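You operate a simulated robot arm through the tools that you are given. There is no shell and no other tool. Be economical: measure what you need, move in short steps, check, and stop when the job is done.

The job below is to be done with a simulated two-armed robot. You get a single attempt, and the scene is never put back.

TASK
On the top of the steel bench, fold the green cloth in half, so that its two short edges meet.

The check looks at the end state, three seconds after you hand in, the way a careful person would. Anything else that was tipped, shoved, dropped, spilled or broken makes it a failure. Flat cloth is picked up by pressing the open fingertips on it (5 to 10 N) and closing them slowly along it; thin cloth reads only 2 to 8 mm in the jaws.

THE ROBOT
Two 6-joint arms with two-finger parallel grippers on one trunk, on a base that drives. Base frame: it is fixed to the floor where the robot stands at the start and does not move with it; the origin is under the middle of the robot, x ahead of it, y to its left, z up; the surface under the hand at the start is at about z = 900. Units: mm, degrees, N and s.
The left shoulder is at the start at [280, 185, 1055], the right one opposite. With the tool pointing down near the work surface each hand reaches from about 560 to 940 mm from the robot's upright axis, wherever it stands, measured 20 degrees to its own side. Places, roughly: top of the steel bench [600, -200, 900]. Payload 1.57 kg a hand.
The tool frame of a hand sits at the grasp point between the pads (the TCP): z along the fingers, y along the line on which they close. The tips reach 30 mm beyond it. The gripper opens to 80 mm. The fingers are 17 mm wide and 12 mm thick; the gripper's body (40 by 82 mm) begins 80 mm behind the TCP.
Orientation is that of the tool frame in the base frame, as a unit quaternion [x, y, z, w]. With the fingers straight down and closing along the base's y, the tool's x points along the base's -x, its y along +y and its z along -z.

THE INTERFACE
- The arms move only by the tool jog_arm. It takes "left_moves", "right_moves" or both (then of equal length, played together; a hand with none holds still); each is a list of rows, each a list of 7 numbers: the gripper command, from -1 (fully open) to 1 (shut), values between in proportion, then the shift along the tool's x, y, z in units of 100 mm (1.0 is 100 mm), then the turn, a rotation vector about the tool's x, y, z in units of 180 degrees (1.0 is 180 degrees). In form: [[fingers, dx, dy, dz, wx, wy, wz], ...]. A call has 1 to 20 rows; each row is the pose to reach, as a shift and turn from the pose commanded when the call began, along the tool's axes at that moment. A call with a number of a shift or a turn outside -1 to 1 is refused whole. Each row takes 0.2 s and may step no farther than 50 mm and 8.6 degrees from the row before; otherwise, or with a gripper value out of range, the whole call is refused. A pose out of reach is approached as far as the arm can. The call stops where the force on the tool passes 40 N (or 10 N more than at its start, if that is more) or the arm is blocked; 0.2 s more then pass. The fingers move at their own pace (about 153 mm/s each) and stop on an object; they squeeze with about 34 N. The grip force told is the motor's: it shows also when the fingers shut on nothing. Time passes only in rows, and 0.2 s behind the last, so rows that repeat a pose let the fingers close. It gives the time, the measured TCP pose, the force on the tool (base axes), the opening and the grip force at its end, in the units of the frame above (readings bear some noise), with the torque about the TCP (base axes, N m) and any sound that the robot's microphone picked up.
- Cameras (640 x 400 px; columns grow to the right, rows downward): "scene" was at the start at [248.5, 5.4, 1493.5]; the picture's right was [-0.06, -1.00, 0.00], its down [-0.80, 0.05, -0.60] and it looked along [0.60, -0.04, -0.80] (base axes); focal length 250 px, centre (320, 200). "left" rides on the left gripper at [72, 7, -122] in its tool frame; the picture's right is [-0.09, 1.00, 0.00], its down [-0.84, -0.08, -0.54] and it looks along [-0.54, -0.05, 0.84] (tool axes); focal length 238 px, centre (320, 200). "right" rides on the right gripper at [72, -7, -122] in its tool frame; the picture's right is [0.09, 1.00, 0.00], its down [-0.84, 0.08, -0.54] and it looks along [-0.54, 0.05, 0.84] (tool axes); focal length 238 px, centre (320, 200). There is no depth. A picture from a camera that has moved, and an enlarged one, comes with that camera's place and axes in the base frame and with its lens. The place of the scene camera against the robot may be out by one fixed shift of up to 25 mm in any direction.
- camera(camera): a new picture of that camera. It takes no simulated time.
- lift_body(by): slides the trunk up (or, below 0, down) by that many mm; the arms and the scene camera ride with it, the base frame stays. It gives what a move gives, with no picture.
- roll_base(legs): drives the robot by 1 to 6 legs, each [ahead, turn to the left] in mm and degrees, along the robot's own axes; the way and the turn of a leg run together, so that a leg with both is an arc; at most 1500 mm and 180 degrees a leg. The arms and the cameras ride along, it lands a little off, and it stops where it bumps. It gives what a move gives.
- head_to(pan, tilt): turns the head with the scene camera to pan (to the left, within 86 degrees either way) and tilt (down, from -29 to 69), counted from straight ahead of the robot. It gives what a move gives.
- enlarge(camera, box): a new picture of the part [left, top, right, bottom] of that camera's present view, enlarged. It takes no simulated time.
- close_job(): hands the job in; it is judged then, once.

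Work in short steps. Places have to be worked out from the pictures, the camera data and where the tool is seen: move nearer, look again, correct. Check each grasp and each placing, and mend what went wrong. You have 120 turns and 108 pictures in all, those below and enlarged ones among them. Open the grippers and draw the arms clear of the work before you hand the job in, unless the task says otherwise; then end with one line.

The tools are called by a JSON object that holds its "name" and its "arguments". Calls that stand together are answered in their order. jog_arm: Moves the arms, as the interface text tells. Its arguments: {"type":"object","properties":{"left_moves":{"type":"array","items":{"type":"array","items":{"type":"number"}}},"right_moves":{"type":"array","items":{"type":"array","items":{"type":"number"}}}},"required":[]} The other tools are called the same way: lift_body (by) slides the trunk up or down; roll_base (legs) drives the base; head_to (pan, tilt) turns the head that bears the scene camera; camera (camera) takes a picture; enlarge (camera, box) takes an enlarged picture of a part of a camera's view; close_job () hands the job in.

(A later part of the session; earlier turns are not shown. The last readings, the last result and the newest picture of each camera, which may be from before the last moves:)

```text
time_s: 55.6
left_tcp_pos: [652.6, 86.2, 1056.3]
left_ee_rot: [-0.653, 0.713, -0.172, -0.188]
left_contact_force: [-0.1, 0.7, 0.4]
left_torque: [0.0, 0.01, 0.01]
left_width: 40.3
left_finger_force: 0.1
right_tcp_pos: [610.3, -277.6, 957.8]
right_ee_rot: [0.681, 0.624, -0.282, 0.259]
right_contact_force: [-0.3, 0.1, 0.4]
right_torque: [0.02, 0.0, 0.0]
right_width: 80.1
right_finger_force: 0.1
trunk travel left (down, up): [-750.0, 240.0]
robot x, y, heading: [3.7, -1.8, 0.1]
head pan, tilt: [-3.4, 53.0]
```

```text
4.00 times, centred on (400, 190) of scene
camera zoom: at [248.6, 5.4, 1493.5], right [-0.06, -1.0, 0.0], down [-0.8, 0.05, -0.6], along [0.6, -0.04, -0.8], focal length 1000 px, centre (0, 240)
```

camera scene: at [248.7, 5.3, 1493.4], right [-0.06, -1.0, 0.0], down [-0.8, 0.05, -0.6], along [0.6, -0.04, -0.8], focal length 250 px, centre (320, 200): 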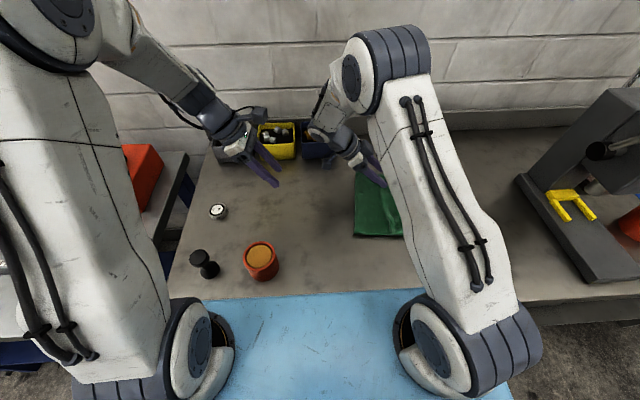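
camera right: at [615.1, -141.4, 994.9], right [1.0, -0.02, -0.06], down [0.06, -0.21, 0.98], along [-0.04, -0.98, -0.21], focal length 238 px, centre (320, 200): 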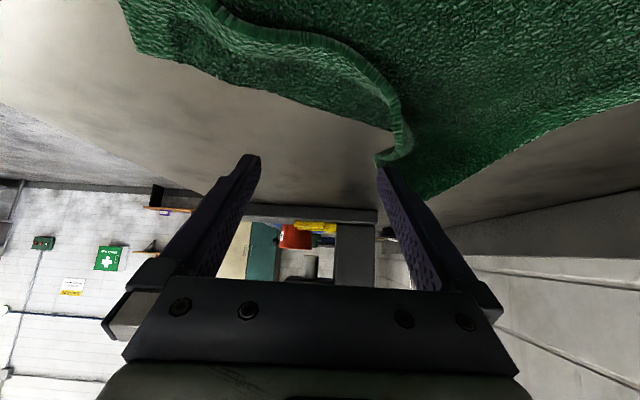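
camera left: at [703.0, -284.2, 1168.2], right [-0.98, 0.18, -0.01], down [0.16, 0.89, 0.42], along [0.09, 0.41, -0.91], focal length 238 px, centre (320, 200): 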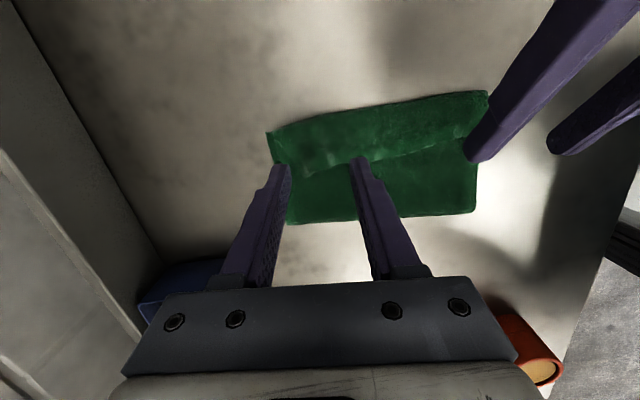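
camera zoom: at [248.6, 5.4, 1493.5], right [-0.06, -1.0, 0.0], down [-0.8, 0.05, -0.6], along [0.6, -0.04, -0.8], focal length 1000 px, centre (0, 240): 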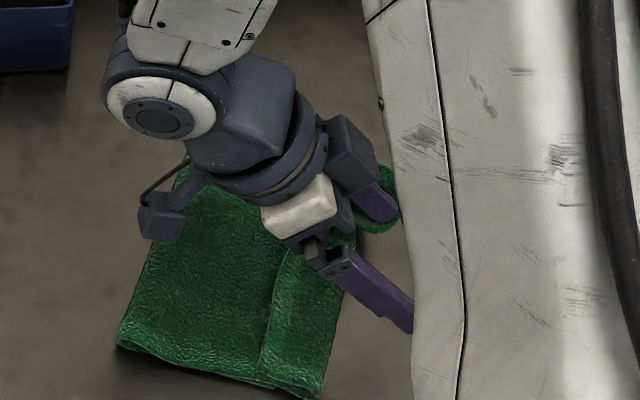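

The near ~100 mm of lip is still turned back. I'll lift out, back off toward +y, and come in again with the near finger under the opening.

{"name": "jog_arm", "arguments": {"right_moves": [[-1, -0.2, 0, -0.2, 0, 0, 0], [-1, -0.35, 0, -0.4, 0, 0, 0], [-1, -0.15, 0.2, -0.65, 0, 0, 0], [-1, 0.05, 0.45, -0.9, 0, 0, 0], [-1, 0.15, 0.7, -0.95, 0, 0, 0], [-1, 0.15, 0.7, -0.95, 0, 0, 0]]}}

{"name": "camera", "arguments": {"camera": "right"}}

{"name": "enlarge", "arguments": {"camera": "scene", "box": [320, 140, 480, 240]}}

```text
time_s: 57.0
left_tcp_pos: [651.7, 86.7, 1055.5]
left_ee_rot: [-0.654, 0.713, -0.172, -0.188]
left_contact_force: [0.3, 0.1, -0.2]
left_torque: [0.03, 0.03, -0.02]
left_width: 40.2
left_finger_force: 0.0
right_tcp_pos: [688.6, -203.2, 1015.3]
right_ee_rot: [0.681, 0.624, -0.282, 0.259]
right_contact_force: [-0.9, 0.3, 0.0]
right_torque: [0.01, -0.04, -0.03]
right_width: 80.0
right_finger_force: 0.0
trunk travel left (down, up): [-750.0, 240.0]
robot x, y, heading: [4.0, 1.4, 0.4]
head pan, tilt: [-3.4, 53.0]
```

```text
45 pictures are left
camera right: at [694.2, -66.3, 1051.6], right [1.0, -0.02, -0.07], down [0.06, -0.21, 0.98], along [-0.04, -0.98, -0.21], focal length 238 px, centre (320, 200)
```

right: 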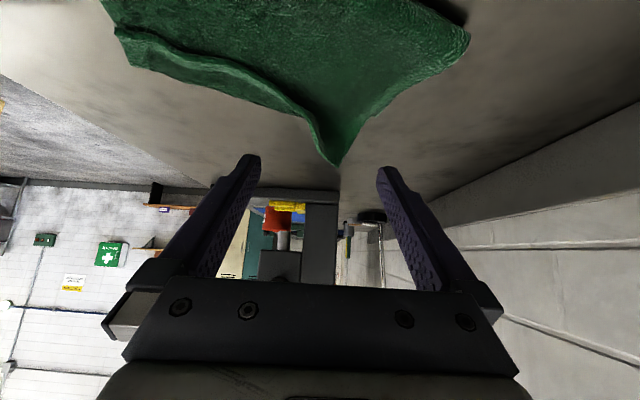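

```text
4.00 times, centred on (400, 190) of scene
camera zoom: at [248.7, 5.5, 1493.4], right [-0.06, -1.0, 0.0], down [-0.8, 0.05, -0.6], along [0.6, -0.04, -0.8], focal length 1000 px, centre (0, 240)
```

zoom: 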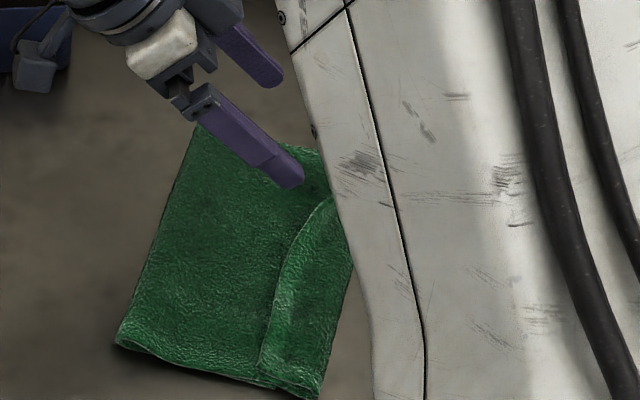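

The far part is unrolled and overhangs on bare bench as a single layer. I'll swing the right hand to the other tilt for a top-down view, then pinch that single-layer edge and pull the rest of the lip out by tension.

{"name": "jog_arm", "arguments": {"right_moves": [[-1, -0.06, 0, 0.06, 0, 0.0417, 0], [-1, -0.13, 0, 0.12, 0, 0.0833, 0], [-1, -0.2, 0.02, 0.18, 0, 0.125, 0], [-1, -0.26, 0.03, 0.24, 0, 0.1667, 0], [-1, -0.32, 0.04, 0.3, 0, 0.2083, 0], [-1, -0.39, 0.05, 0.36, 0, 0.25, 0], [-1, -0.46, 0.06, 0.42, 0, 0.2917, 0], [-1, -0.52, 0.07, 0.48, 0, 0.3333, 0], [-1, -0.58, 0.07, 0.54, 0, 0.375, 0], [-1, -0.647, 0.076, 0.577, 0, 0.4167, 0], [-1, -0.647, 0.076, 0.577, 0, 0.4167, 0]]}}

{"name": "camera", "arguments": {"camera": "right"}}

{"name": "enlarge", "arguments": {"camera": "scene", "box": [300, 140, 460, 240]}}

```text
time_s: 59.4
left_tcp_pos: [652.5, 85.1, 1056.3]
left_ee_rot: [-0.653, 0.713, -0.171, -0.188]
left_contact_force: [-0.2, 0.6, -0.1]
left_torque: [-0.03, 0.03, 0.0]
left_width: 40.2
left_finger_force: 0.1
right_tcp_pos: [688.5, -292.7, 1020.7]
right_ee_rot: [0.712, 0.653, 0.191, -0.176]
right_contact_force: [0.2, -0.3, 0.0]
right_torque: [0.01, -0.03, 0.04]
right_width: 80.1
right_finger_force: 0.0
trunk travel left (down, up): [-750.0, 240.0]
robot x, y, heading: [-0.9, -2.2, -0.3]
head pan, tilt: [-3.4, 53.0]
```

```text
43 pictures are left
camera right: at [680.9, -291.8, 1162.5], right [1.0, -0.01, 0.05], down [-0.01, -1.0, 0.05], along [0.05, -0.05, -1.0], focal length 238 px, centre (320, 200)
```

right: 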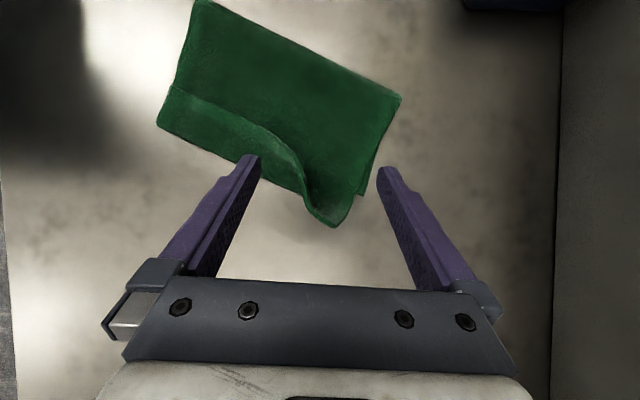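

```text
4.00 times, centred on (380, 190) of scene
camera zoom: at [248.6, 5.2, 1493.4], right [-0.06, -1.0, 0.0], down [-0.8, 0.05, -0.6], along [0.6, -0.04, -0.8], focal length 1000 px, centre (80, 240)
```

zoom: 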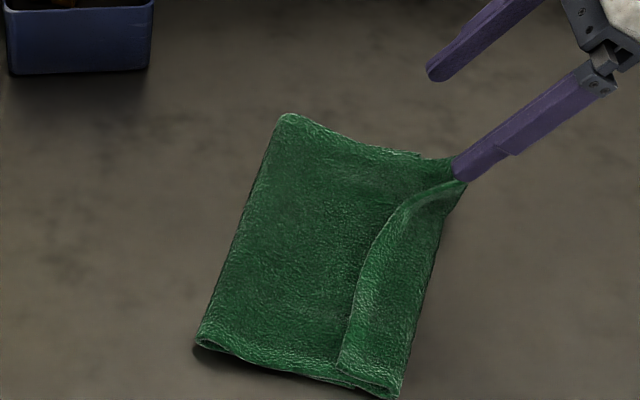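

The view is clear now: the stack has rotated about 18° and the near lip is still turned. I'll use the left hand to hold the stack down near (625,-150) so further work doesn't drag it.

{"name": "jog_arm", "arguments": {"left_moves": [[1, 0.2, 0.01, 0.24, 0, 0, 0], [1, 0.35, 0.01, 0.48, 0, 0, 0], [1, 0.469, 0.02, 0.717, 0, 0, 0]]}}

{"name": "jog_arm", "arguments": {"left_moves": [[1, 0.2, 0.01, 0.24, 0, 0, 0], [1, 0.35, 0.01, 0.48, 0, 0, 0], [1, 0.469, 0.02, 0.717, 0, 0, 0]]}}

{"name": "jog_arm", "arguments": {"left_moves": [[1, 0.2, 0.01, 0.24, 0, 0, 0], [1, 0.35, 0.01, 0.48, 0, 0, 0], [1, 0.469, 0.02, 0.717, 0, 0, 0]]}}

{"name": "camera", "arguments": {"camera": "left"}}

```text
time_s: 60.2
left_tcp_pos: [646.0, 10.2, 1018.2]
left_ee_rot: [-0.654, 0.712, -0.172, -0.187]
left_contact_force: [0.4, 0.4, 0.6]
left_torque: [-0.01, 0.0, 0.0]
left_width: 0.2
left_finger_force: 21.8
right_tcp_pos: [688.6, -293.2, 1018.7]
right_ee_rot: [0.712, 0.653, 0.191, -0.175]
right_contact_force: [0.5, 0.7, -0.6]
right_torque: [-0.01, 0.04, 0.0]
right_width: 80.0
right_finger_force: 0.1
trunk travel left (down, up): [-750.0, 240.0]
robot x, y, heading: [2.0, 0.1, -0.0]
head pan, tilt: [-3.4, 53.0]
```

```text
time_s: 61.0
left_tcp_pos: [636.6, -64.6, 983.1]
left_ee_rot: [-0.653, 0.713, -0.172, -0.188]
left_contact_force: [-0.1, -0.1, -0.8]
left_torque: [0.02, 0.0, -0.03]
left_width: 0.0
left_finger_force: 21.8
right_tcp_pos: [689.2, -291.8, 1019.6]
right_ee_rot: [0.712, 0.652, 0.191, -0.175]
right_contact_force: [-0.5, 0.4, 0.3]
right_torque: [-0.02, -0.02, -0.02]
right_width: 79.9
right_finger_force: 0.1
trunk travel left (down, up): [-750.0, 240.0]
robot x, y, heading: [1.9, -0.7, 0.2]
head pan, tilt: [-3.4, 53.0]
```

```text
time_s: 61.8
left_tcp_pos: [628.2, -138.6, 939.6]
left_ee_rot: [-0.654, 0.712, -0.172, -0.187]
left_contact_force: [0.1, 0.0, 0.0]
left_torque: [-0.01, 0.01, -0.01]
left_width: 0.2
left_finger_force: 21.6
right_tcp_pos: [688.7, -293.2, 1019.7]
right_ee_rot: [0.712, 0.652, 0.191, -0.175]
right_contact_force: [-0.8, 0.3, 0.0]
right_torque: [0.01, 0.02, 0.0]
right_width: 80.0
right_finger_force: 0.1
trunk travel left (down, up): [-750.0, 240.0]
robot x, y, heading: [-0.5, 0.9, 0.1]
head pan, tilt: [-3.4, 53.0]
```

```text
41 pictures are left
camera left: at [619.8, -140.5, 1082.7], right [-0.98, 0.17, -0.05], down [0.16, 0.98, 0.06], along [0.05, 0.05, -1.0], focal length 238 px, centre (320, 200)
```

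left: 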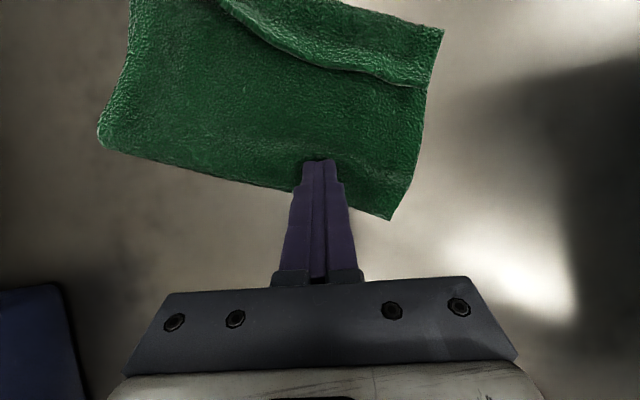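

I'll press the left down to hold the stack. Then I'll bring the right hand, closed and vertical, over the inside of the lip's mouth.

{"name": "jog_arm", "arguments": {"left_moves": [[1, -0.01, 0, 0.017, 0, 0, 0], [1, -0.015, 0, 0.026, 0, 0, 0], [1, -0.02, 0, 0.035, 0, 0, 0], [1, -0.02, 0, 0.035, 0, 0, 0], [1, -0.02, 0, 0.035, 0, 0, 0]], "right_moves": [[1, -0.05, 0.03, 0.12, 0, -0.0417, 0], [1, -0.1, 0.06, 0.25, 0, -0.0833, 0], [1, -0.15, 0.08, 0.38, 0, -0.125, 0], [1, -0.206, 0.101, 0.574, 0, -0.1667, 0], [1, -0.206, 0.101, 0.574, 0, -0.1667, 0]]}}

{"name": "camera", "arguments": {"camera": "right"}}

{"name": "camera", "arguments": {"camera": "left"}}

```text
time_s: 63.0
left_tcp_pos: [628.9, -139.3, 936.1]
left_ee_rot: [-0.654, 0.713, -0.172, -0.187]
left_contact_force: [0.3, -0.6, 2.6]
left_torque: [-0.05, 0.04, -0.03]
left_width: 0.0
left_finger_force: 21.3
right_tcp_pos: [698.2, -283.0, 961.3]
right_ee_rot: [0.737, 0.675, 0.0, 0.001]
right_contact_force: [-0.2, 0.0, 1.1]
right_torque: [-0.03, -0.01, -0.02]
right_width: 0.0
right_finger_force: 21.0
trunk travel left (down, up): [-750.0, 240.0]
robot x, y, heading: [0.8, 0.4, 0.2]
head pan, tilt: [-3.4, 53.0]
```

```text
40 pictures are left
camera right: at [697.0, -211.4, 1084.5], right [1.0, 0.01, 0.0], down [0.0, -0.84, 0.54], along [0.0, -0.54, -0.84], focal length 238 px, centre (320, 200)
```

right: 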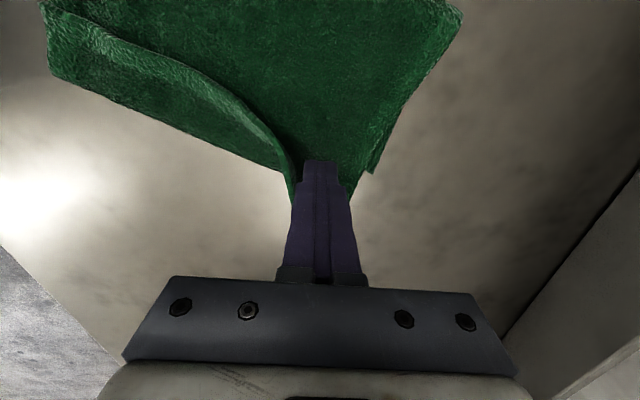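

```text
39 pictures are left
camera left: at [620.8, -141.9, 1078.9], right [-0.98, 0.17, -0.05], down [0.16, 0.98, 0.06], along [0.05, 0.05, -1.0], focal length 238 px, centre (320, 200)
```

left: 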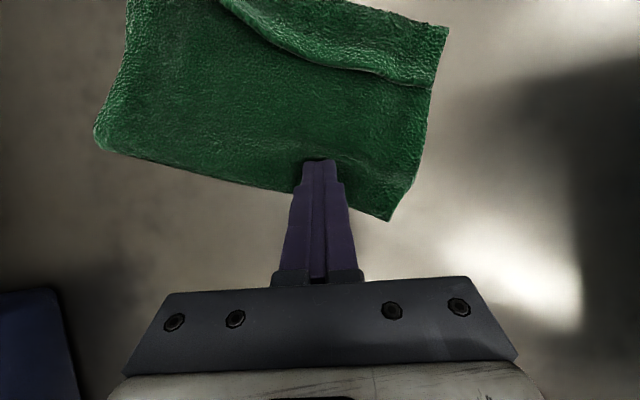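

The fingertip is just inside the mouth. I'll press the left a little more and lower the right to light contact.

{"name": "jog_arm", "arguments": {"left_moves": [[1, -0.005, 0, 0.008, 0, 0, 0], [1, -0.01, 0, 0.017, 0, 0, 0], [1, -0.01, 0, 0.017, 0, 0, 0], [1, -0.01, 0, 0.017, 0, 0, 0]], "right_moves": [[1, 0, 0, 0.1, 0, 0, 0], [1, 0, 0, 0.18, 0, 0, 0], [1, 0, 0, 0.23, 0, 0, 0], [1, 0, 0, 0.23, 0, 0, 0]]}}

```text
time_s: 64.0
left_tcp_pos: [628.0, -139.8, 934.5]
left_ee_rot: [-0.653, 0.713, -0.173, -0.187]
left_contact_force: [1.7, -0.3, 10.8]
left_torque: [-0.07, -0.04, 0.02]
left_width: 0.2
left_finger_force: 21.8
right_tcp_pos: [698.2, -282.7, 940.0]
right_ee_rot: [0.737, 0.676, 0.0, 0.0]
right_contact_force: [0.3, 1.1, 0.5]
right_torque: [0.01, 0.0, 0.01]
right_width: 0.0
right_finger_force: 21.3
trunk travel left (down, up): [-750.0, 240.0]
robot x, y, heading: [0.4, -0.7, 0.0]
head pan, tilt: [-3.4, 53.0]
```

The left holds at 11 N and the right tip is 1–2 mm above the layer. I'll sweep along under the lip toward the near end.

{"name": "jog_arm", "arguments": {"right_moves": [[1, 0.04, -0.12, 0, 0, 0, 0], [1, 0.084, -0.248, 0, 0, 0, 0], [1, 0.125, -0.37, 0, 0, 0, 0], [1, 0.167, -0.496, 0, 0, 0, 0], [1, 0.21, -0.6, 0, 0, 0, 0]]}}

{"name": "camera", "arguments": {"camera": "right"}}

{"name": "camera", "arguments": {"camera": "left"}}

```text
time_s: 65.2
left_tcp_pos: [627.5, -139.3, 935.1]
left_ee_rot: [-0.653, 0.713, -0.172, -0.188]
left_contact_force: [0.9, 0.7, 13.5]
left_torque: [-0.11, -0.04, -0.02]
left_width: 0.0
left_finger_force: 21.2
right_tcp_pos: [641.8, -257.7, 936.9]
right_ee_rot: [0.737, 0.676, 0.001, 0.001]
right_contact_force: [0.6, 0.1, 1.6]
right_torque: [0.0, 0.03, 0.01]
right_width: 0.2
right_finger_force: 21.6
trunk travel left (down, up): [-750.0, 240.0]
robot x, y, heading: [-1.5, -4.7, -0.2]
head pan, tilt: [-3.4, 53.0]
```

```text
38 pictures are left
camera right: at [640.7, -185.5, 1060.0], right [1.0, 0.01, 0.0], down [0.0, -0.84, 0.54], along [0.0, -0.54, -0.84], focal length 238 px, centre (320, 200)
```

right: 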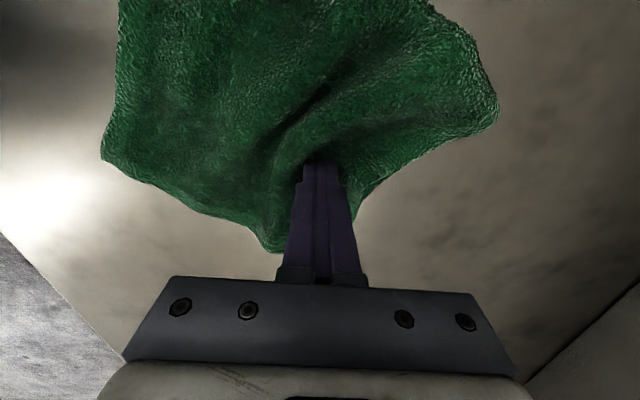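

```text
37 pictures are left
camera left: at [619.9, -141.9, 1077.4], right [-0.98, 0.17, -0.05], down [0.16, 0.98, 0.06], along [0.06, 0.05, -1.0], focal length 238 px, centre (320, 200)
```

left: 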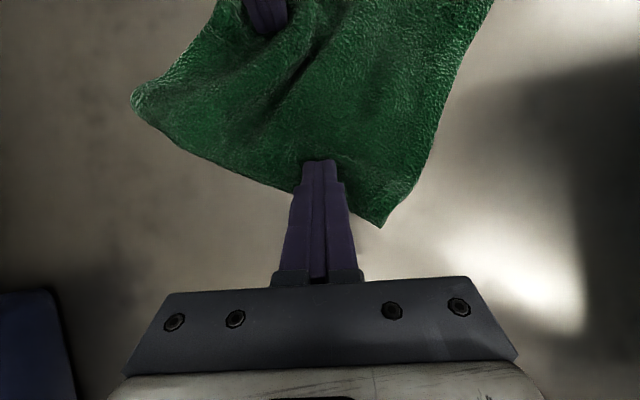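

The whole lip has flipped out. I'll lift the right hand clear and look.

{"name": "jog_arm", "arguments": {"right_moves": [[1, 0, 0, -0.15, 0, 0, 0], [1, -0.1, 0, -0.4, 0, 0, 0], [1, -0.4, 0, -0.7, 0, 0.02, 0], [1, -0.7, 0, -0.95, 0, 0.06, 0], [1, -0.7, 0, -0.95, 0, 0.1, 0], [1, -0.7, 0, -0.95, 0, 0.14, 0], [1, -0.7, 0, -0.95, 0, 0.1667, 0]]}}

{"name": "camera", "arguments": {"camera": "right"}}

{"name": "enlarge", "arguments": {"camera": "scene", "box": [300, 140, 460, 240]}}

```text
time_s: 66.8
left_tcp_pos: [627.7, -139.3, 934.2]
left_ee_rot: [-0.653, 0.713, -0.172, -0.188]
left_contact_force: [1.8, -1.9, 12.6]
left_torque: [-0.14, -0.04, 0.0]
left_width: 0.0
left_finger_force: 21.1
right_tcp_pos: [634.3, -327.2, 1033.8]
right_ee_rot: [0.712, 0.653, 0.192, -0.175]
right_contact_force: [0.8, 0.3, -1.1]
right_torque: [-0.02, -0.01, -0.01]
right_width: 0.0
right_finger_force: 21.0
trunk travel left (down, up): [-750.0, 240.0]
robot x, y, heading: [2.2, 0.7, 0.1]
head pan, tilt: [-3.4, 53.0]
```

```text
36 pictures are left
camera right: at [627.6, -326.2, 1176.7], right [1.0, -0.01, 0.05], down [-0.01, -1.0, 0.05], along [0.05, -0.05, -1.0], focal length 238 px, centre (320, 200)
```

right: 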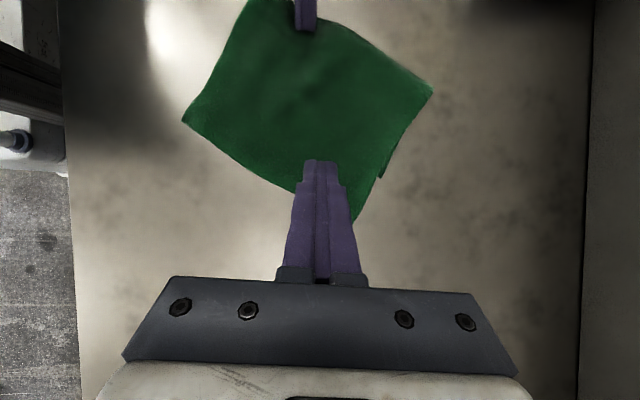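

```text
4.00 times, centred on (380, 190) of scene
camera zoom: at [248.0, 5.5, 1493.6], right [-0.06, -1.0, 0.0], down [-0.8, 0.05, -0.6], along [0.6, -0.04, -0.8], focal length 1000 px, centre (80, 240)
```

zoom: 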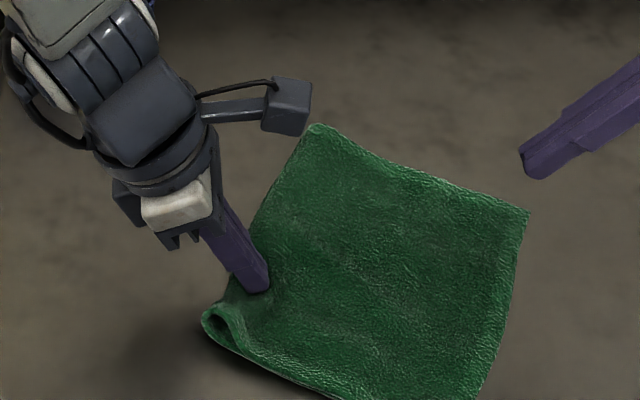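

The fold is now single with no lip. The top edge, from (491,-252) to (682,-366), overhangs the bottom edge by about 60 mm. My plan is to pinch the overhanging edge with both hands and peel it up until it hangs over the proper fold line. Then I lay it back so the edges meet. First I'll lift the left and yaw both hands -26° to match the edge.

{"name": "jog_arm", "arguments": {"left_moves": [[1, 0.1, 0, -0.173, 0, 0, 0], [-0.25, 0.25, 0, -0.43, 0, 0, 0], [-0.25, 0.35, 0, -0.606, -0.018, 0, 0.031], [-0.25, 0.35, 0, -0.606, -0.036, 0, 0.0625], [-0.25, 0.35, 0, -0.606, -0.054, 0, 0.094], [-0.25, 0.35, 0, -0.606, -0.0722, 0, 0.125]], "right_moves": [[-0.25, 0, 0, 0, 0, 0, 0], [-0.25, 0, 0, 0, 0, 0, 0], [-0.25, 0, 0, 0, -0.018, 0, 0.031], [-0.25, 0, 0, 0, -0.036, 0, 0.0625], [-0.25, 0, 0, 0, -0.054, 0, 0.094], [-0.25, 0, 0, 0, -0.0722, 0, 0.125]]}}

{"name": "camera", "arguments": {"camera": "right"}}

{"name": "enlarge", "arguments": {"camera": "scene", "box": [300, 140, 460, 240]}}

```text
time_s: 68.2
left_tcp_pos: [628.8, -140.1, 1004.4]
left_ee_rot: [-0.476, 0.842, -0.123, -0.223]
left_contact_force: [0.5, 0.1, 0.4]
left_torque: [0.0, 0.02, 0.04]
left_width: 49.8
left_finger_force: 0.1
right_tcp_pos: [634.2, -325.7, 1033.8]
right_ee_rot: [0.841, 0.475, 0.225, -0.127]
right_contact_force: [-0.1, -0.6, 0.1]
right_torque: [0.01, 0.02, -0.01]
right_width: 50.0
right_finger_force: 0.1
trunk travel left (down, up): [-750.0, 240.0]
robot x, y, heading: [-1.2, -0.7, -0.0]
head pan, tilt: [-3.4, 53.0]
```

```text
34 pictures are left
camera right: at [628.9, -321.5, 1175.2], right [0.89, -0.45, 0.05], down [-0.45, -0.89, 0.05], along [0.02, -0.07, -1.0], focal length 238 px, centre (320, 200)
```

right: 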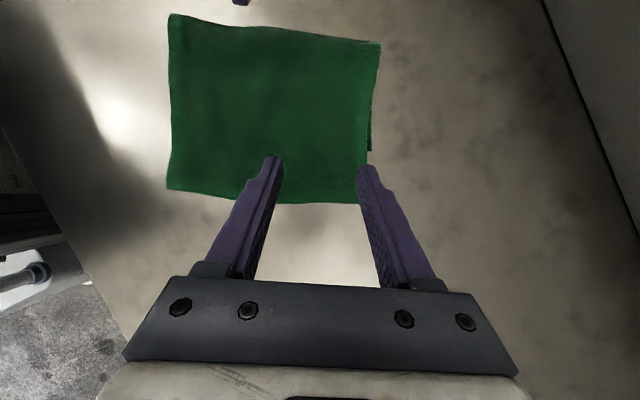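

```text
4.00 times, centred on (380, 190) of scene
camera zoom: at [248.6, 5.3, 1493.4], right [-0.06, -1.0, 0.0], down [-0.8, 0.05, -0.6], along [0.6, -0.04, -0.8], focal length 1000 px, centre (80, 240)
```

zoom: 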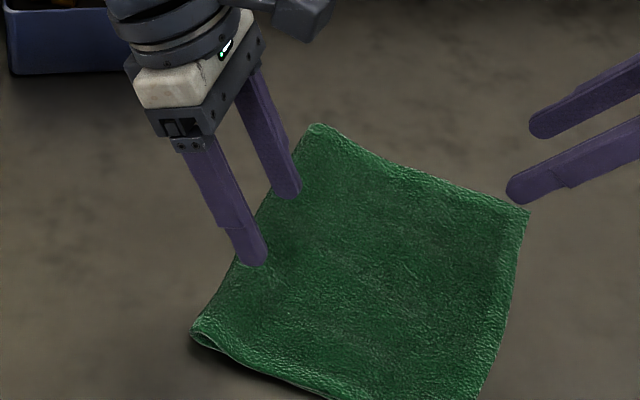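

The stack is flat and rectangular: fold from (581,-91) to (774,-213), top edge from (490,-252) to (674,-365), bottom far corner (713,-316). I'll move both hands to hover over the pinch points on the overhang.

{"name": "jog_arm", "arguments": {"left_moves": [[-0.25, 0.26, 0.04, 0.27, 0, 0, 0], [-0.25, 0.519, 0.083, 0.553, 0, 0, 0]], "right_moves": [[-0.25, -0.1, 0.03, 0.1, 0, 0, 0], [-0.25, -0.2, 0.05, 0.25, 0, 0, 0]]}}

{"name": "jog_arm", "arguments": {"left_moves": [[-0.25, 0.26, 0.04, 0.27, 0, 0, 0], [-0.25, 0.519, 0.083, 0.553, 0, 0, 0], [-0.25, 0.519, 0.083, 0.553, 0, 0, 0]], "right_moves": [[-0.25, -0.12, 0.03, 0.2, 0, 0, 0], [-0.25, -0.241, 0.046, 0.35, 0, 0, 0], [-0.25, -0.241, 0.046, 0.35, 0, 0, 0]]}}

{"name": "camera", "arguments": {"camera": "left"}}

{"name": "camera", "arguments": {"camera": "right"}}

{"name": "camera", "arguments": {"camera": "scene"}}

```text
time_s: 68.8
left_tcp_pos: [584.1, -198.5, 979.8]
left_ee_rot: [-0.477, 0.841, -0.123, -0.224]
left_contact_force: [0.3, 0.3, 1.1]
left_torque: [0.02, 0.0, -0.01]
left_width: 50.0
left_finger_force: 0.1
right_tcp_pos: [635.5, -330.1, 1002.4]
right_ee_rot: [0.841, 0.475, 0.226, -0.126]
right_contact_force: [-0.3, 0.1, -0.3]
right_torque: [-0.02, 0.02, -0.02]
right_width: 50.0
right_finger_force: 0.0
trunk travel left (down, up): [-750.0, 240.0]
robot x, y, heading: [-0.0, 4.0, 0.0]
head pan, tilt: [-3.4, 53.0]
```

```text
time_s: 69.6
left_tcp_pos: [538.8, -254.6, 958.2]
left_ee_rot: [-0.476, 0.841, -0.124, -0.223]
left_contact_force: [-0.2, -0.2, -0.3]
left_torque: [0.03, 0.0, 0.0]
left_width: 50.0
left_finger_force: 0.0
right_tcp_pos: [638.7, -338.8, 960.5]
right_ee_rot: [0.841, 0.475, 0.226, -0.126]
right_contact_force: [0.0, 0.4, 0.1]
right_torque: [0.01, -0.01, 0.05]
right_width: 50.0
right_finger_force: 0.0
trunk travel left (down, up): [-750.0, 240.0]
robot x, y, heading: [-1.2, -0.2, 0.0]
head pan, tilt: [-3.4, 53.0]
```

```text
32 pictures are left
camera left: at [531.9, -255.4, 1100.9], right [-0.81, 0.58, -0.04], down [0.58, 0.81, 0.06], along [0.07, 0.02, -1.0], focal length 238 px, centre (320, 200)
```

left: 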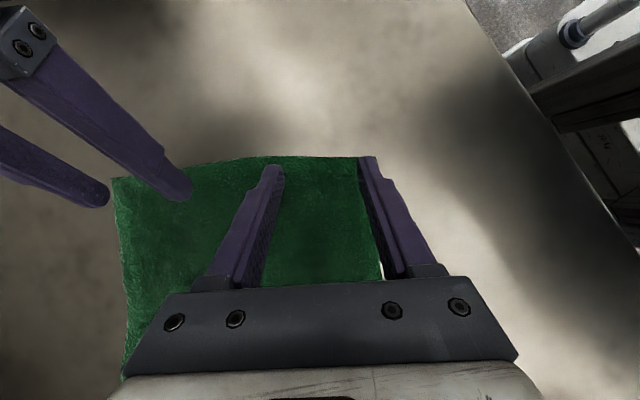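

```text
31 pictures are left
camera right: at [632.9, -334.9, 1101.7], right [0.89, -0.44, 0.05], down [-0.45, -0.89, 0.05], along [0.02, -0.07, -1.0], focal length 238 px, centre (320, 200)
```

right: 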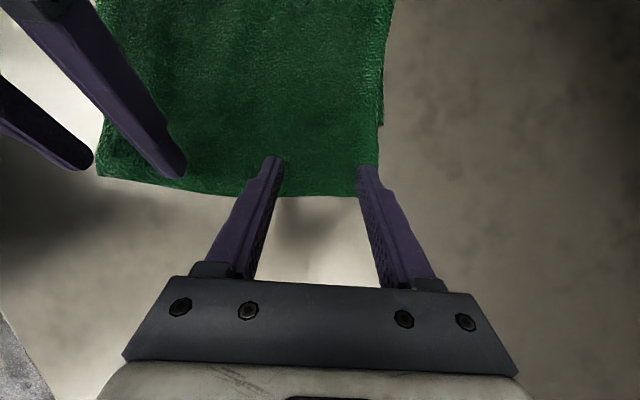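

```text
30 pictures are left
camera scene: at [248.6, 5.0, 1493.4], right [-0.06, -1.0, 0.0], down [-0.8, 0.05, -0.6], along [0.6, -0.04, -0.8], focal length 250 px, centre (320, 200)
```

scene: 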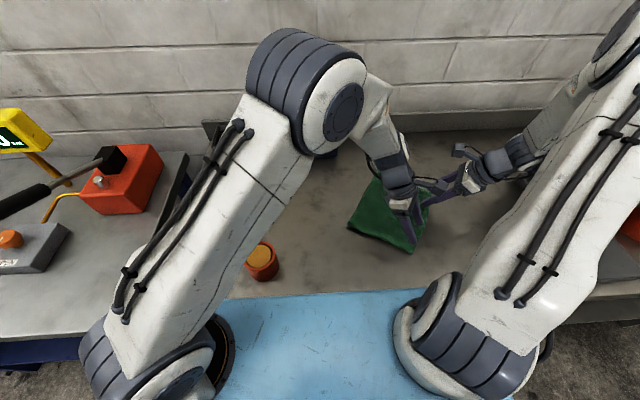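

Good alignment. I'll shift the left 12 mm along the edge so both fingers are on cloth, then lower both to contact.

{"name": "jog_arm", "arguments": {"left_moves": [[-0.25, -0.04, -0.117, 0.07, 0, 0, 0], [-0.25, -0.09, -0.117, 0.156, 0, 0, 0], [-0.25, -0.125, -0.117, 0.216, 0, 0, 0], [-0.25, -0.125, -0.117, 0.216, 0, 0, 0]], "right_moves": [[-0.25, -0.05, 0, 0.09, 0, 0, 0], [-0.25, -0.1, 0, 0.173, 0, 0, 0], [-0.25, -0.135, 0, 0.234, 0, 0, 0], [-0.25, -0.135, 0, 0.234, 0, 0, 0]]}}

```text
time_s: 70.6
left_tcp_pos: [547.5, -262.4, 934.1]
left_ee_rot: [-0.477, 0.841, -0.124, -0.222]
left_contact_force: [-1.0, 0.2, 0.0]
left_torque: [-0.01, -0.04, 0.0]
left_width: 49.9
left_finger_force: 0.0
right_tcp_pos: [637.4, -338.1, 933.3]
right_ee_rot: [0.84, 0.477, 0.226, -0.126]
right_contact_force: [1.2, -1.7, 12.3]
right_torque: [0.07, -0.01, 0.0]
right_width: 49.8
right_finger_force: 0.0
trunk travel left (down, up): [-750.0, 240.0]
robot x, y, heading: [2.2, 3.6, 0.2]
head pan, tilt: [-3.4, 53.0]
```

The right has contact at 12 N. I'll ease it up 0.5 mm and lower the left about 2 mm more.

{"name": "jog_arm", "arguments": {"left_moves": [[-0.25, -0.006, 0, 0.01, 0, 0, 0], [-0.25, -0.011, 0, 0.019, 0, 0, 0], [-0.25, -0.011, 0, 0.019, 0, 0, 0]], "right_moves": [[-0.25, 0.002, 0, -0.004, 0, 0, 0], [-0.25, 0.002, 0, -0.004, 0, 0, 0], [-0.25, 0.002, 0, -0.004, 0, 0, 0]]}}

```text
time_s: 71.4
left_tcp_pos: [550.7, -261.7, 933.0]
left_ee_rot: [-0.476, 0.841, -0.125, -0.224]
left_contact_force: [-0.7, 0.8, 5.1]
left_torque: [-0.1, 0.03, -0.01]
left_width: 49.9
left_finger_force: 0.0
right_tcp_pos: [638.3, -338.1, 932.5]
right_ee_rot: [0.841, 0.475, 0.226, -0.127]
right_contact_force: [2.6, -1.2, 11.6]
right_torque: [0.11, -0.08, -0.04]
right_width: 49.5
right_finger_force: 0.1
trunk travel left (down, up): [-750.0, 240.0]
robot x, y, heading: [-1.3, 2.8, -0.1]
head pan, tilt: [-3.4, 53.0]
```

Both are in contact (5 and 12 N). I'll close slowly, drawing the hands slightly together to limit tension.

{"name": "jog_arm", "arguments": {"left_moves": [[-0.15, 0, 0, 0, 0, 0, 0], [-0.05, 0, 0, 0, 0, 0, 0], [0.05, 0, -0.005, 0, 0, 0, 0], [0.15, 0, -0.01, 0, 0, 0, 0], [0.25, 0, -0.015, 0, 0, 0, 0], [0.35, 0, -0.02, 0, 0, 0, 0], [0.45, 0, -0.025, 0, 0, 0, 0], [0.55, 0, -0.03, 0, 0, 0, 0], [0.65, 0, -0.035, 0, 0, 0, 0], [0.75, 0, -0.04, 0, 0, 0, 0], [0.85, 0, -0.04, 0, 0, 0, 0], [1, 0, -0.04, 0, 0, 0, 0], [1, 0, -0.04, 0, 0, 0, 0], [1, 0, -0.04, 0, 0, 0, 0]], "right_moves": [[-0.15, 0, 0, 0, 0, 0, 0], [-0.05, 0, 0, 0, 0, 0, 0], [0.05, 0, -0.005, 0, 0, 0, 0], [0.15, 0, -0.01, 0, 0, 0, 0], [0.25, 0, -0.015, 0, 0, 0, 0], [0.35, 0, -0.02, 0, 0, 0, 0], [0.45, 0, -0.025, 0, 0, 0, 0], [0.55, 0, -0.03, 0, 0, 0, 0], [0.65, 0, -0.035, 0, 0, 0, 0], [0.75, 0, -0.04, 0, 0, 0, 0], [0.85, 0, -0.04, 0, 0, 0, 0], [1, 0, -0.04, 0, 0, 0, 0], [1, 0, -0.04, 0, 0, 0, 0], [1, 0, -0.04, 0, 0, 0, 0]]}}

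{"name": "camera", "arguments": {"camera": "right"}}

{"name": "camera", "arguments": {"camera": "left"}}

```text
time_s: 74.4
left_tcp_pos: [553.6, -263.9, 931.8]
left_ee_rot: [-0.477, 0.841, -0.126, -0.221]
left_contact_force: [12.3, -7.9, 10.9]
left_torque: [-0.35, -0.33, 0.12]
left_width: 3.8
left_finger_force: 24.0
right_tcp_pos: [636.2, -334.3, 931.7]
right_ee_rot: [0.84, 0.477, 0.225, -0.128]
right_contact_force: [-12.4, 7.5, 8.7]
right_torque: [0.32, 0.36, 0.09]
right_width: 7.0
right_finger_force: 26.9
trunk travel left (down, up): [-750.0, 240.0]
robot x, y, heading: [0.8, -3.3, -0.1]
head pan, tilt: [-3.4, 53.0]
```

```text
29 pictures are left
camera right: at [629.7, -330.9, 1075.0], right [0.9, -0.44, 0.04], down [-0.45, -0.89, 0.05], along [0.02, -0.07, -1.0], focal length 238 px, centre (320, 200)
```

right: 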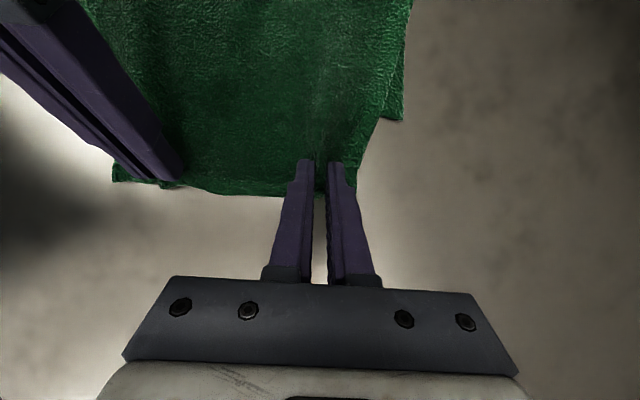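

```text
28 pictures are left
camera left: at [545.2, -263.5, 1075.5], right [-0.81, 0.58, -0.04], down [0.58, 0.81, 0.06], along [0.07, 0.02, -1.0], focal length 238 px, centre (320, 200)
```

left: 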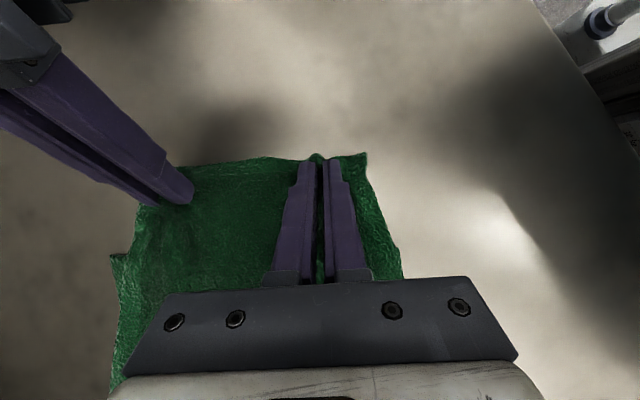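

Both hands have a firm single-layer pinch (4 and 7 mm). Now I'll peel the edge up and toward +d.

{"name": "jog_arm", "arguments": {"left_moves": [[1, 0.044, 0, -0.176, 0, 0, 0], [1, 0.088, 0, -0.353, 0, 0, 0], [1, 0.09, 0, -0.55, 0, 0, 0], [1, 0.09, 0, -0.756, 0, 0, 0], [1, 0.07, 0, -0.87, 0, 0, 0], [1, 0.05, 0, -0.987, 0, 0, 0]], "right_moves": [[1, 0.131, 0, -0.126, 0, 0, 0], [1, 0.262, 0, -0.253, 0, 0, 0], [1, 0.436, 0, -0.354, 0, 0, 0], [1, 0.61, 0, -0.456, 0, 0, 0], [1, 0.72, 0, -0.496, 0, 0, 0], [1, 0.83, 0, -0.537, 0, 0, 0]]}}

{"name": "camera", "arguments": {"camera": "right"}}

{"name": "enlarge", "arguments": {"camera": "scene", "box": [300, 120, 500, 245]}}

```text
time_s: 75.8
left_tcp_pos: [576.2, -226.4, 1020.8]
left_ee_rot: [-0.477, 0.841, -0.125, -0.222]
left_contact_force: [11.1, -7.6, -0.2]
left_torque: [-0.24, -0.32, 0.11]
left_width: 3.3
left_finger_force: 23.8
right_tcp_pos: [660.6, -297.2, 1021.0]
right_ee_rot: [0.841, 0.476, 0.225, -0.128]
right_contact_force: [-11.4, 7.4, 0.3]
right_torque: [0.22, 0.36, 0.11]
right_width: 7.5
right_finger_force: 26.4
trunk travel left (down, up): [-750.0, 240.0]
robot x, y, heading: [-3.3, 1.1, -0.0]
head pan, tilt: [-3.4, 53.0]
```

```text
27 pictures are left
camera right: at [654.9, -292.7, 1163.1], right [0.89, -0.44, 0.04], down [-0.45, -0.89, 0.05], along [0.02, -0.07, -1.0], focal length 238 px, centre (320, 200)
```

right: 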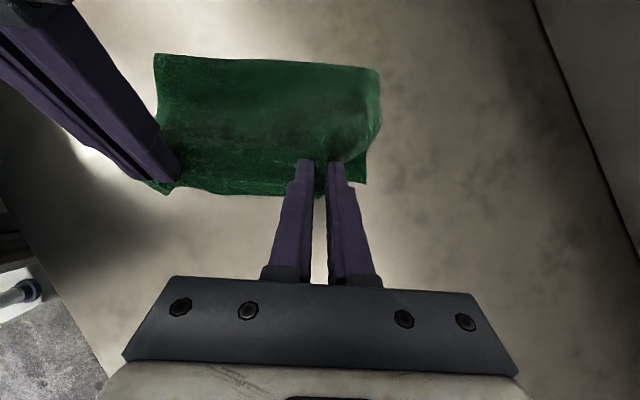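

```text
3.20 times, centred on (400, 182) of scene
camera zoom: at [248.5, 5.2, 1493.4], right [-0.06, -1.0, 0.0], down [-0.8, 0.05, -0.6], along [0.6, -0.04, -0.8], focal length 800 px, centre (64, 256)
```

zoom: 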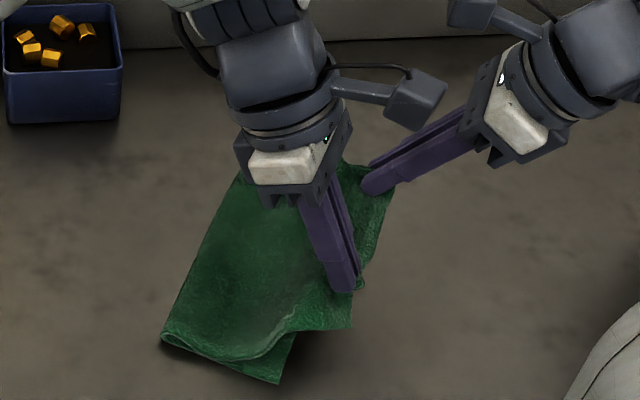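

The peel works and the bottom edge is becoming visible. I'll continue up over the intended fold line.

{"name": "jog_arm", "arguments": {"left_moves": [[1, -0.05, 0, -0.115, 0, 0, 0], [1, -0.098, 0, -0.23, 0, 0, 0], [1, -0.17, 0, -0.36, 0, 0, 0], [1, -0.24, 0, -0.485, 0, 0, 0], [1, -0.406, 0, -0.696, 0, 0, 0], [1, -0.516, 0, -0.806, 0, 0, 0]], "right_moves": [[1, 0.124, 0, -0.015, 0, 0, 0], [1, 0.248, 0, -0.03, 0, 0, 0], [1, 0.39, 0, -0.033, 0, 0, 0], [1, 0.54, 0, -0.035, 0, 0, 0], [1, 0.806, 0, 0.004, 0, 0, 0], [1, 0.956, 0, 0.044, 0, 0, 0]]}}

{"name": "jog_arm", "arguments": {"left_moves": [[1, -0.09, 0, -0.09, 0, 0, 0], [1, -0.187, 0, -0.177, 0, 0, 0], [1, -0.29, 0, -0.25, 0, 0, 0], [1, -0.388, 0, -0.328, 0, 0, 0], [1, -0.52, 0, -0.4, 0, 0, 0], [1, -0.653, 0, -0.469, 0, 0, 0], [1, -0.653, 0, -0.469, 0, 0, 0]], "right_moves": [[1, 0.124, 0, 0.036, 0, 0, 0], [1, 0.247, 0, 0.073, 0, 0, 0], [1, 0.36, 0, 0.12, 0, 0, 0], [1, 0.478, 0, 0.172, 0, 0, 0], [1, 0.605, 0, 0.25, 0, 0, 0], [1, 0.733, 0, 0.33, 0, 0, 0], [1, 0.733, 0, 0.33, 0, 0, 0]]}}

{"name": "camera", "arguments": {"camera": "right"}}

{"name": "camera", "arguments": {"camera": "left"}}

{"name": "enlarge", "arguments": {"camera": "scene", "box": [300, 120, 500, 245]}}

```text
time_s: 77.2
left_tcp_pos: [619.5, -154.4, 1066.4]
left_ee_rot: [-0.477, 0.841, -0.124, -0.222]
left_contact_force: [11.2, -7.1, 0.1]
left_torque: [-0.2, -0.3, 0.08]
left_width: 3.4
left_finger_force: 24.9
right_tcp_pos: [704.0, -221.9, 1063.8]
right_ee_rot: [0.84, 0.476, 0.225, -0.129]
right_contact_force: [-11.6, 6.8, 0.0]
right_torque: [0.21, 0.33, 0.09]
right_width: 7.2
right_finger_force: 27.0
trunk travel left (down, up): [-750.0, 240.0]
robot x, y, heading: [3.5, 3.4, 0.1]
head pan, tilt: [-3.4, 53.0]
```

```text
time_s: 78.8
left_tcp_pos: [661.7, -85.6, 1075.0]
left_ee_rot: [-0.477, 0.841, -0.124, -0.222]
left_contact_force: [10.7, -6.4, -0.4]
left_torque: [-0.18, -0.34, 0.1]
left_width: 3.4
left_finger_force: 24.7
right_tcp_pos: [744.4, -156.6, 1072.6]
right_ee_rot: [0.841, 0.475, 0.224, -0.127]
right_contact_force: [-11.2, 6.7, -0.2]
right_torque: [0.19, 0.33, 0.08]
right_width: 7.2
right_finger_force: 26.3
trunk travel left (down, up): [-750.0, 240.0]
robot x, y, heading: [4.2, 1.0, 0.1]
head pan, tilt: [-3.4, 53.0]
```

```text
25 pictures are left
camera right: at [739.3, -151.7, 1214.6], right [0.9, -0.44, 0.04], down [-0.45, -0.89, 0.05], along [0.02, -0.07, -1.0], focal length 238 px, centre (320, 200)
```

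right: 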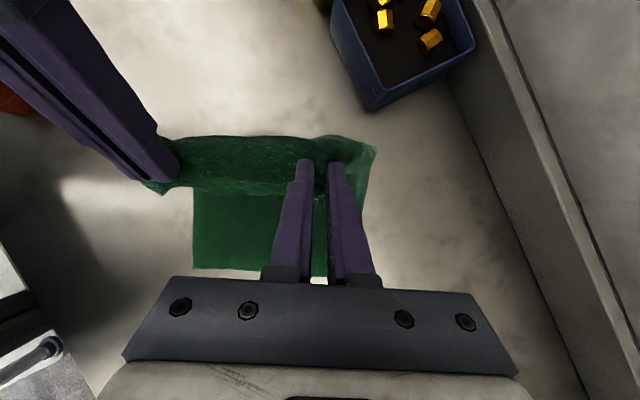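

```text
24 pictures are left
camera left: at [653.9, -85.1, 1218.1], right [-0.81, 0.58, -0.04], down [0.58, 0.81, 0.06], along [0.07, 0.02, -1.0], focal length 238 px, centre (320, 200)
```

left: 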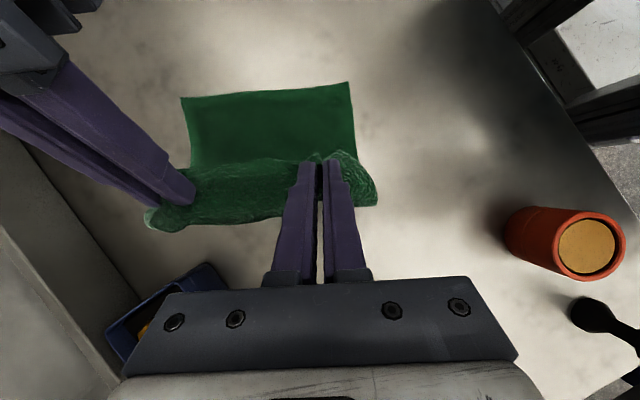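

```text
3.20 times, centred on (400, 182) of scene
camera zoom: at [248.7, 5.5, 1493.4], right [-0.06, -1.0, 0.0], down [-0.8, 0.05, -0.6], along [0.6, -0.04, -0.8], focal length 800 px, centre (64, 256)
```

zoom: 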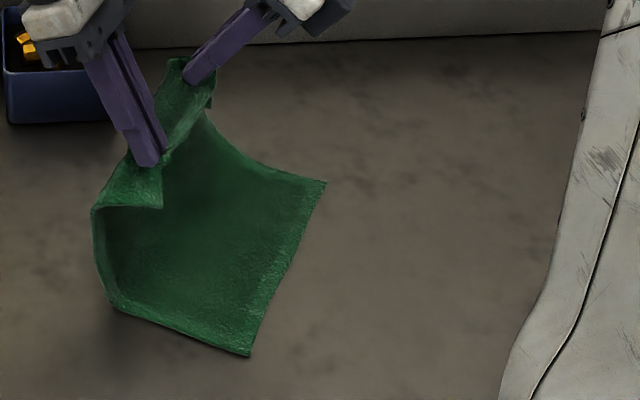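

The bottom half now lies flat with its edge from (556,-180) to (746,-295), and the top stands over the right fold line. I'll lay the top back down along an arc, shifting 17 mm along the edge to line up the corners.

{"name": "jog_arm", "arguments": {"left_moves": [[1, 0.06, -0.02, 0.14, 0, 0, 0], [1, 0.127, -0.04, 0.281, 0, 0, 0], [1, 0.22, -0.065, 0.43, 0, 0, 0], [1, 0.315, -0.09, 0.574, 0, 0, 0], [1, 0.365, -0.11, 0.735, 0, 0, 0], [1, 0.416, -0.13, 0.899, 0, 0, 0]], "right_moves": [[1, -0.15, 0.02, 0.015, 0, 0, 0], [1, -0.307, 0.04, 0.031, 0, 0, 0], [1, -0.48, 0.065, 0.02, 0, 0, 0], [1, -0.655, 0.09, 0.014, 0, 0, 0], [1, -0.82, 0.11, 0.05, 0, 0, 0], [1, -0.986, 0.13, 0.089, 0, 0, 0]]}}

{"name": "camera", "arguments": {"camera": "right"}}

{"name": "enlarge", "arguments": {"camera": "scene", "box": [300, 120, 500, 245]}}

```text
time_s: 80.2
left_tcp_pos: [634.1, -161.7, 1018.0]
left_ee_rot: [-0.477, 0.841, -0.124, -0.223]
left_contact_force: [7.8, -5.2, -0.8]
left_torque: [-0.15, -0.24, 0.06]
left_width: 3.6
left_finger_force: 23.4
right_tcp_pos: [714.0, -233.3, 1015.1]
right_ee_rot: [0.841, 0.476, 0.225, -0.128]
right_contact_force: [-7.7, 4.8, 1.0]
right_torque: [0.17, 0.21, 0.04]
right_width: 7.1
right_finger_force: 26.3
trunk travel left (down, up): [-750.0, 240.0]
robot x, y, heading: [2.3, 2.9, -0.1]
head pan, tilt: [-3.4, 53.0]
```

```text
22 pictures are left
camera right: at [708.5, -228.3, 1156.9], right [0.9, -0.44, 0.05], down [-0.45, -0.89, 0.05], along [0.02, -0.07, -1.0], focal length 238 px, centre (320, 200)
```

right: 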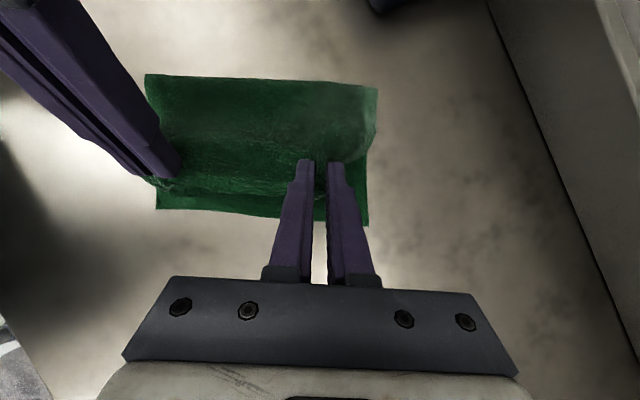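

```text
3.20 times, centred on (400, 182) of scene
camera zoom: at [248.5, 5.5, 1493.5], right [-0.06, -1.0, 0.0], down [-0.8, 0.05, -0.6], along [0.6, -0.04, -0.8], focal length 800 px, centre (64, 256)
```

zoom: 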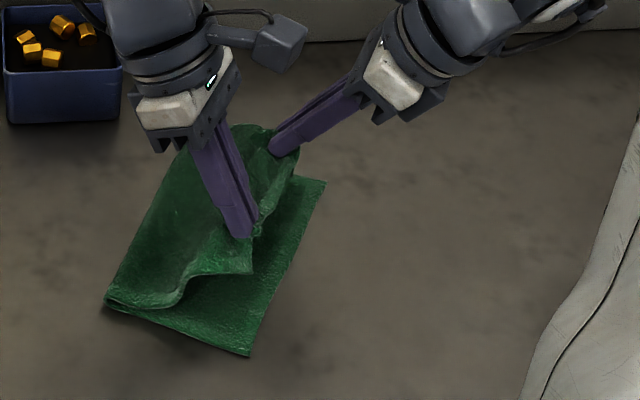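

The fold is tracking and the bottom hasn't moved. I'll continue down to about 15 mm above the bottom edge.

{"name": "jog_arm", "arguments": {"left_moves": [[1, 0.01, -0.015, 0.17, 0, 0, 0], [1, 0.02, -0.03, 0.346, 0, 0, 0], [1, -0.014, -0.035, 0.49, 0, 0, 0], [1, -0.048, -0.04, 0.642, 0, 0, 0], [1, -0.072, -0.04, 0.744, 0, 0, 0], [1, -0.072, -0.04, 0.744, 0, 0, 0]], "right_moves": [[1, -0.155, 0.015, 0.078, 0, 0, 0], [1, -0.31, 0.03, 0.156, 0, 0, 0], [1, -0.42, 0.035, 0.26, 0, 0, 0], [1, -0.532, 0.04, 0.362, 0, 0, 0], [1, -0.608, 0.04, 0.434, 0, 0, 0], [1, -0.608, 0.04, 0.434, 0, 0, 0]]}}

{"name": "camera", "arguments": {"camera": "right"}}

{"name": "camera", "arguments": {"camera": "left"}}

{"name": "enlarge", "arguments": {"camera": "scene", "box": [300, 140, 460, 240]}}

```text
time_s: 81.6
left_tcp_pos: [618.8, -189.4, 946.4]
left_ee_rot: [-0.477, 0.841, -0.124, -0.223]
left_contact_force: [10.1, -6.8, 0.8]
left_torque: [-0.2, -0.31, 0.08]
left_width: 3.3
left_finger_force: 24.7
right_tcp_pos: [701.2, -259.9, 947.5]
right_ee_rot: [0.841, 0.475, 0.225, -0.127]
right_contact_force: [-10.5, 7.1, -0.2]
right_torque: [0.21, 0.32, 0.08]
right_width: 7.2
right_finger_force: 27.0
trunk travel left (down, up): [-750.0, 240.0]
robot x, y, heading: [0.2, 4.5, 0.2]
head pan, tilt: [-3.4, 53.0]
```

```text
20 pictures are left
camera right: at [695.2, -255.9, 1089.5], right [0.89, -0.44, 0.05], down [-0.45, -0.89, 0.05], along [0.02, -0.07, -1.0], focal length 238 px, centre (320, 200)
```

right: 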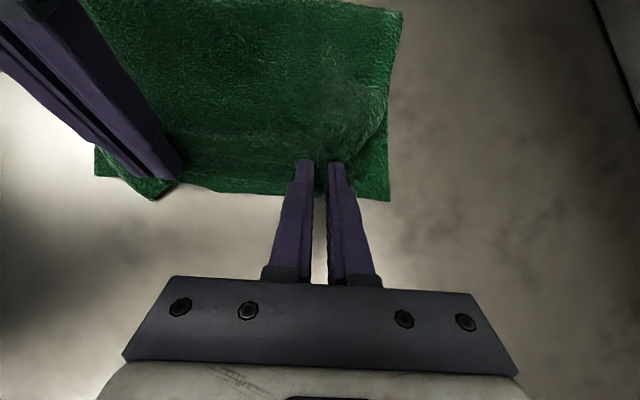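

```text
19 pictures are left
camera left: at [611.3, -187.6, 1089.6], right [-0.81, 0.58, -0.04], down [0.58, 0.81, 0.06], along [0.07, 0.02, -1.0], focal length 238 px, centre (320, 200)
```

left: 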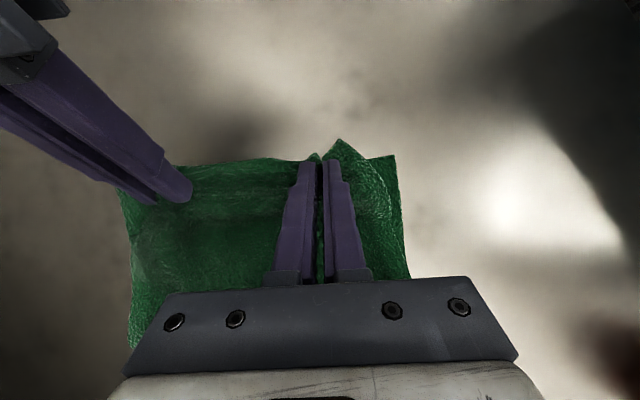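

```text
4.00 times, centred on (380, 190) of scene
camera zoom: at [248.6, 5.2, 1493.4], right [-0.06, -1.0, 0.0], down [-0.8, 0.05, -0.6], along [0.6, -0.04, -0.8], focal length 1000 px, centre (80, 240)
```

zoom: 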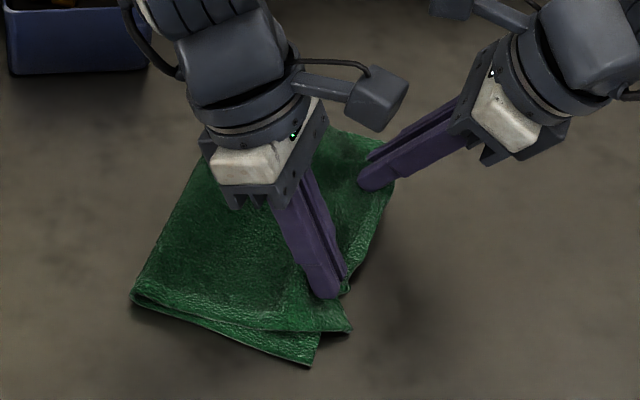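

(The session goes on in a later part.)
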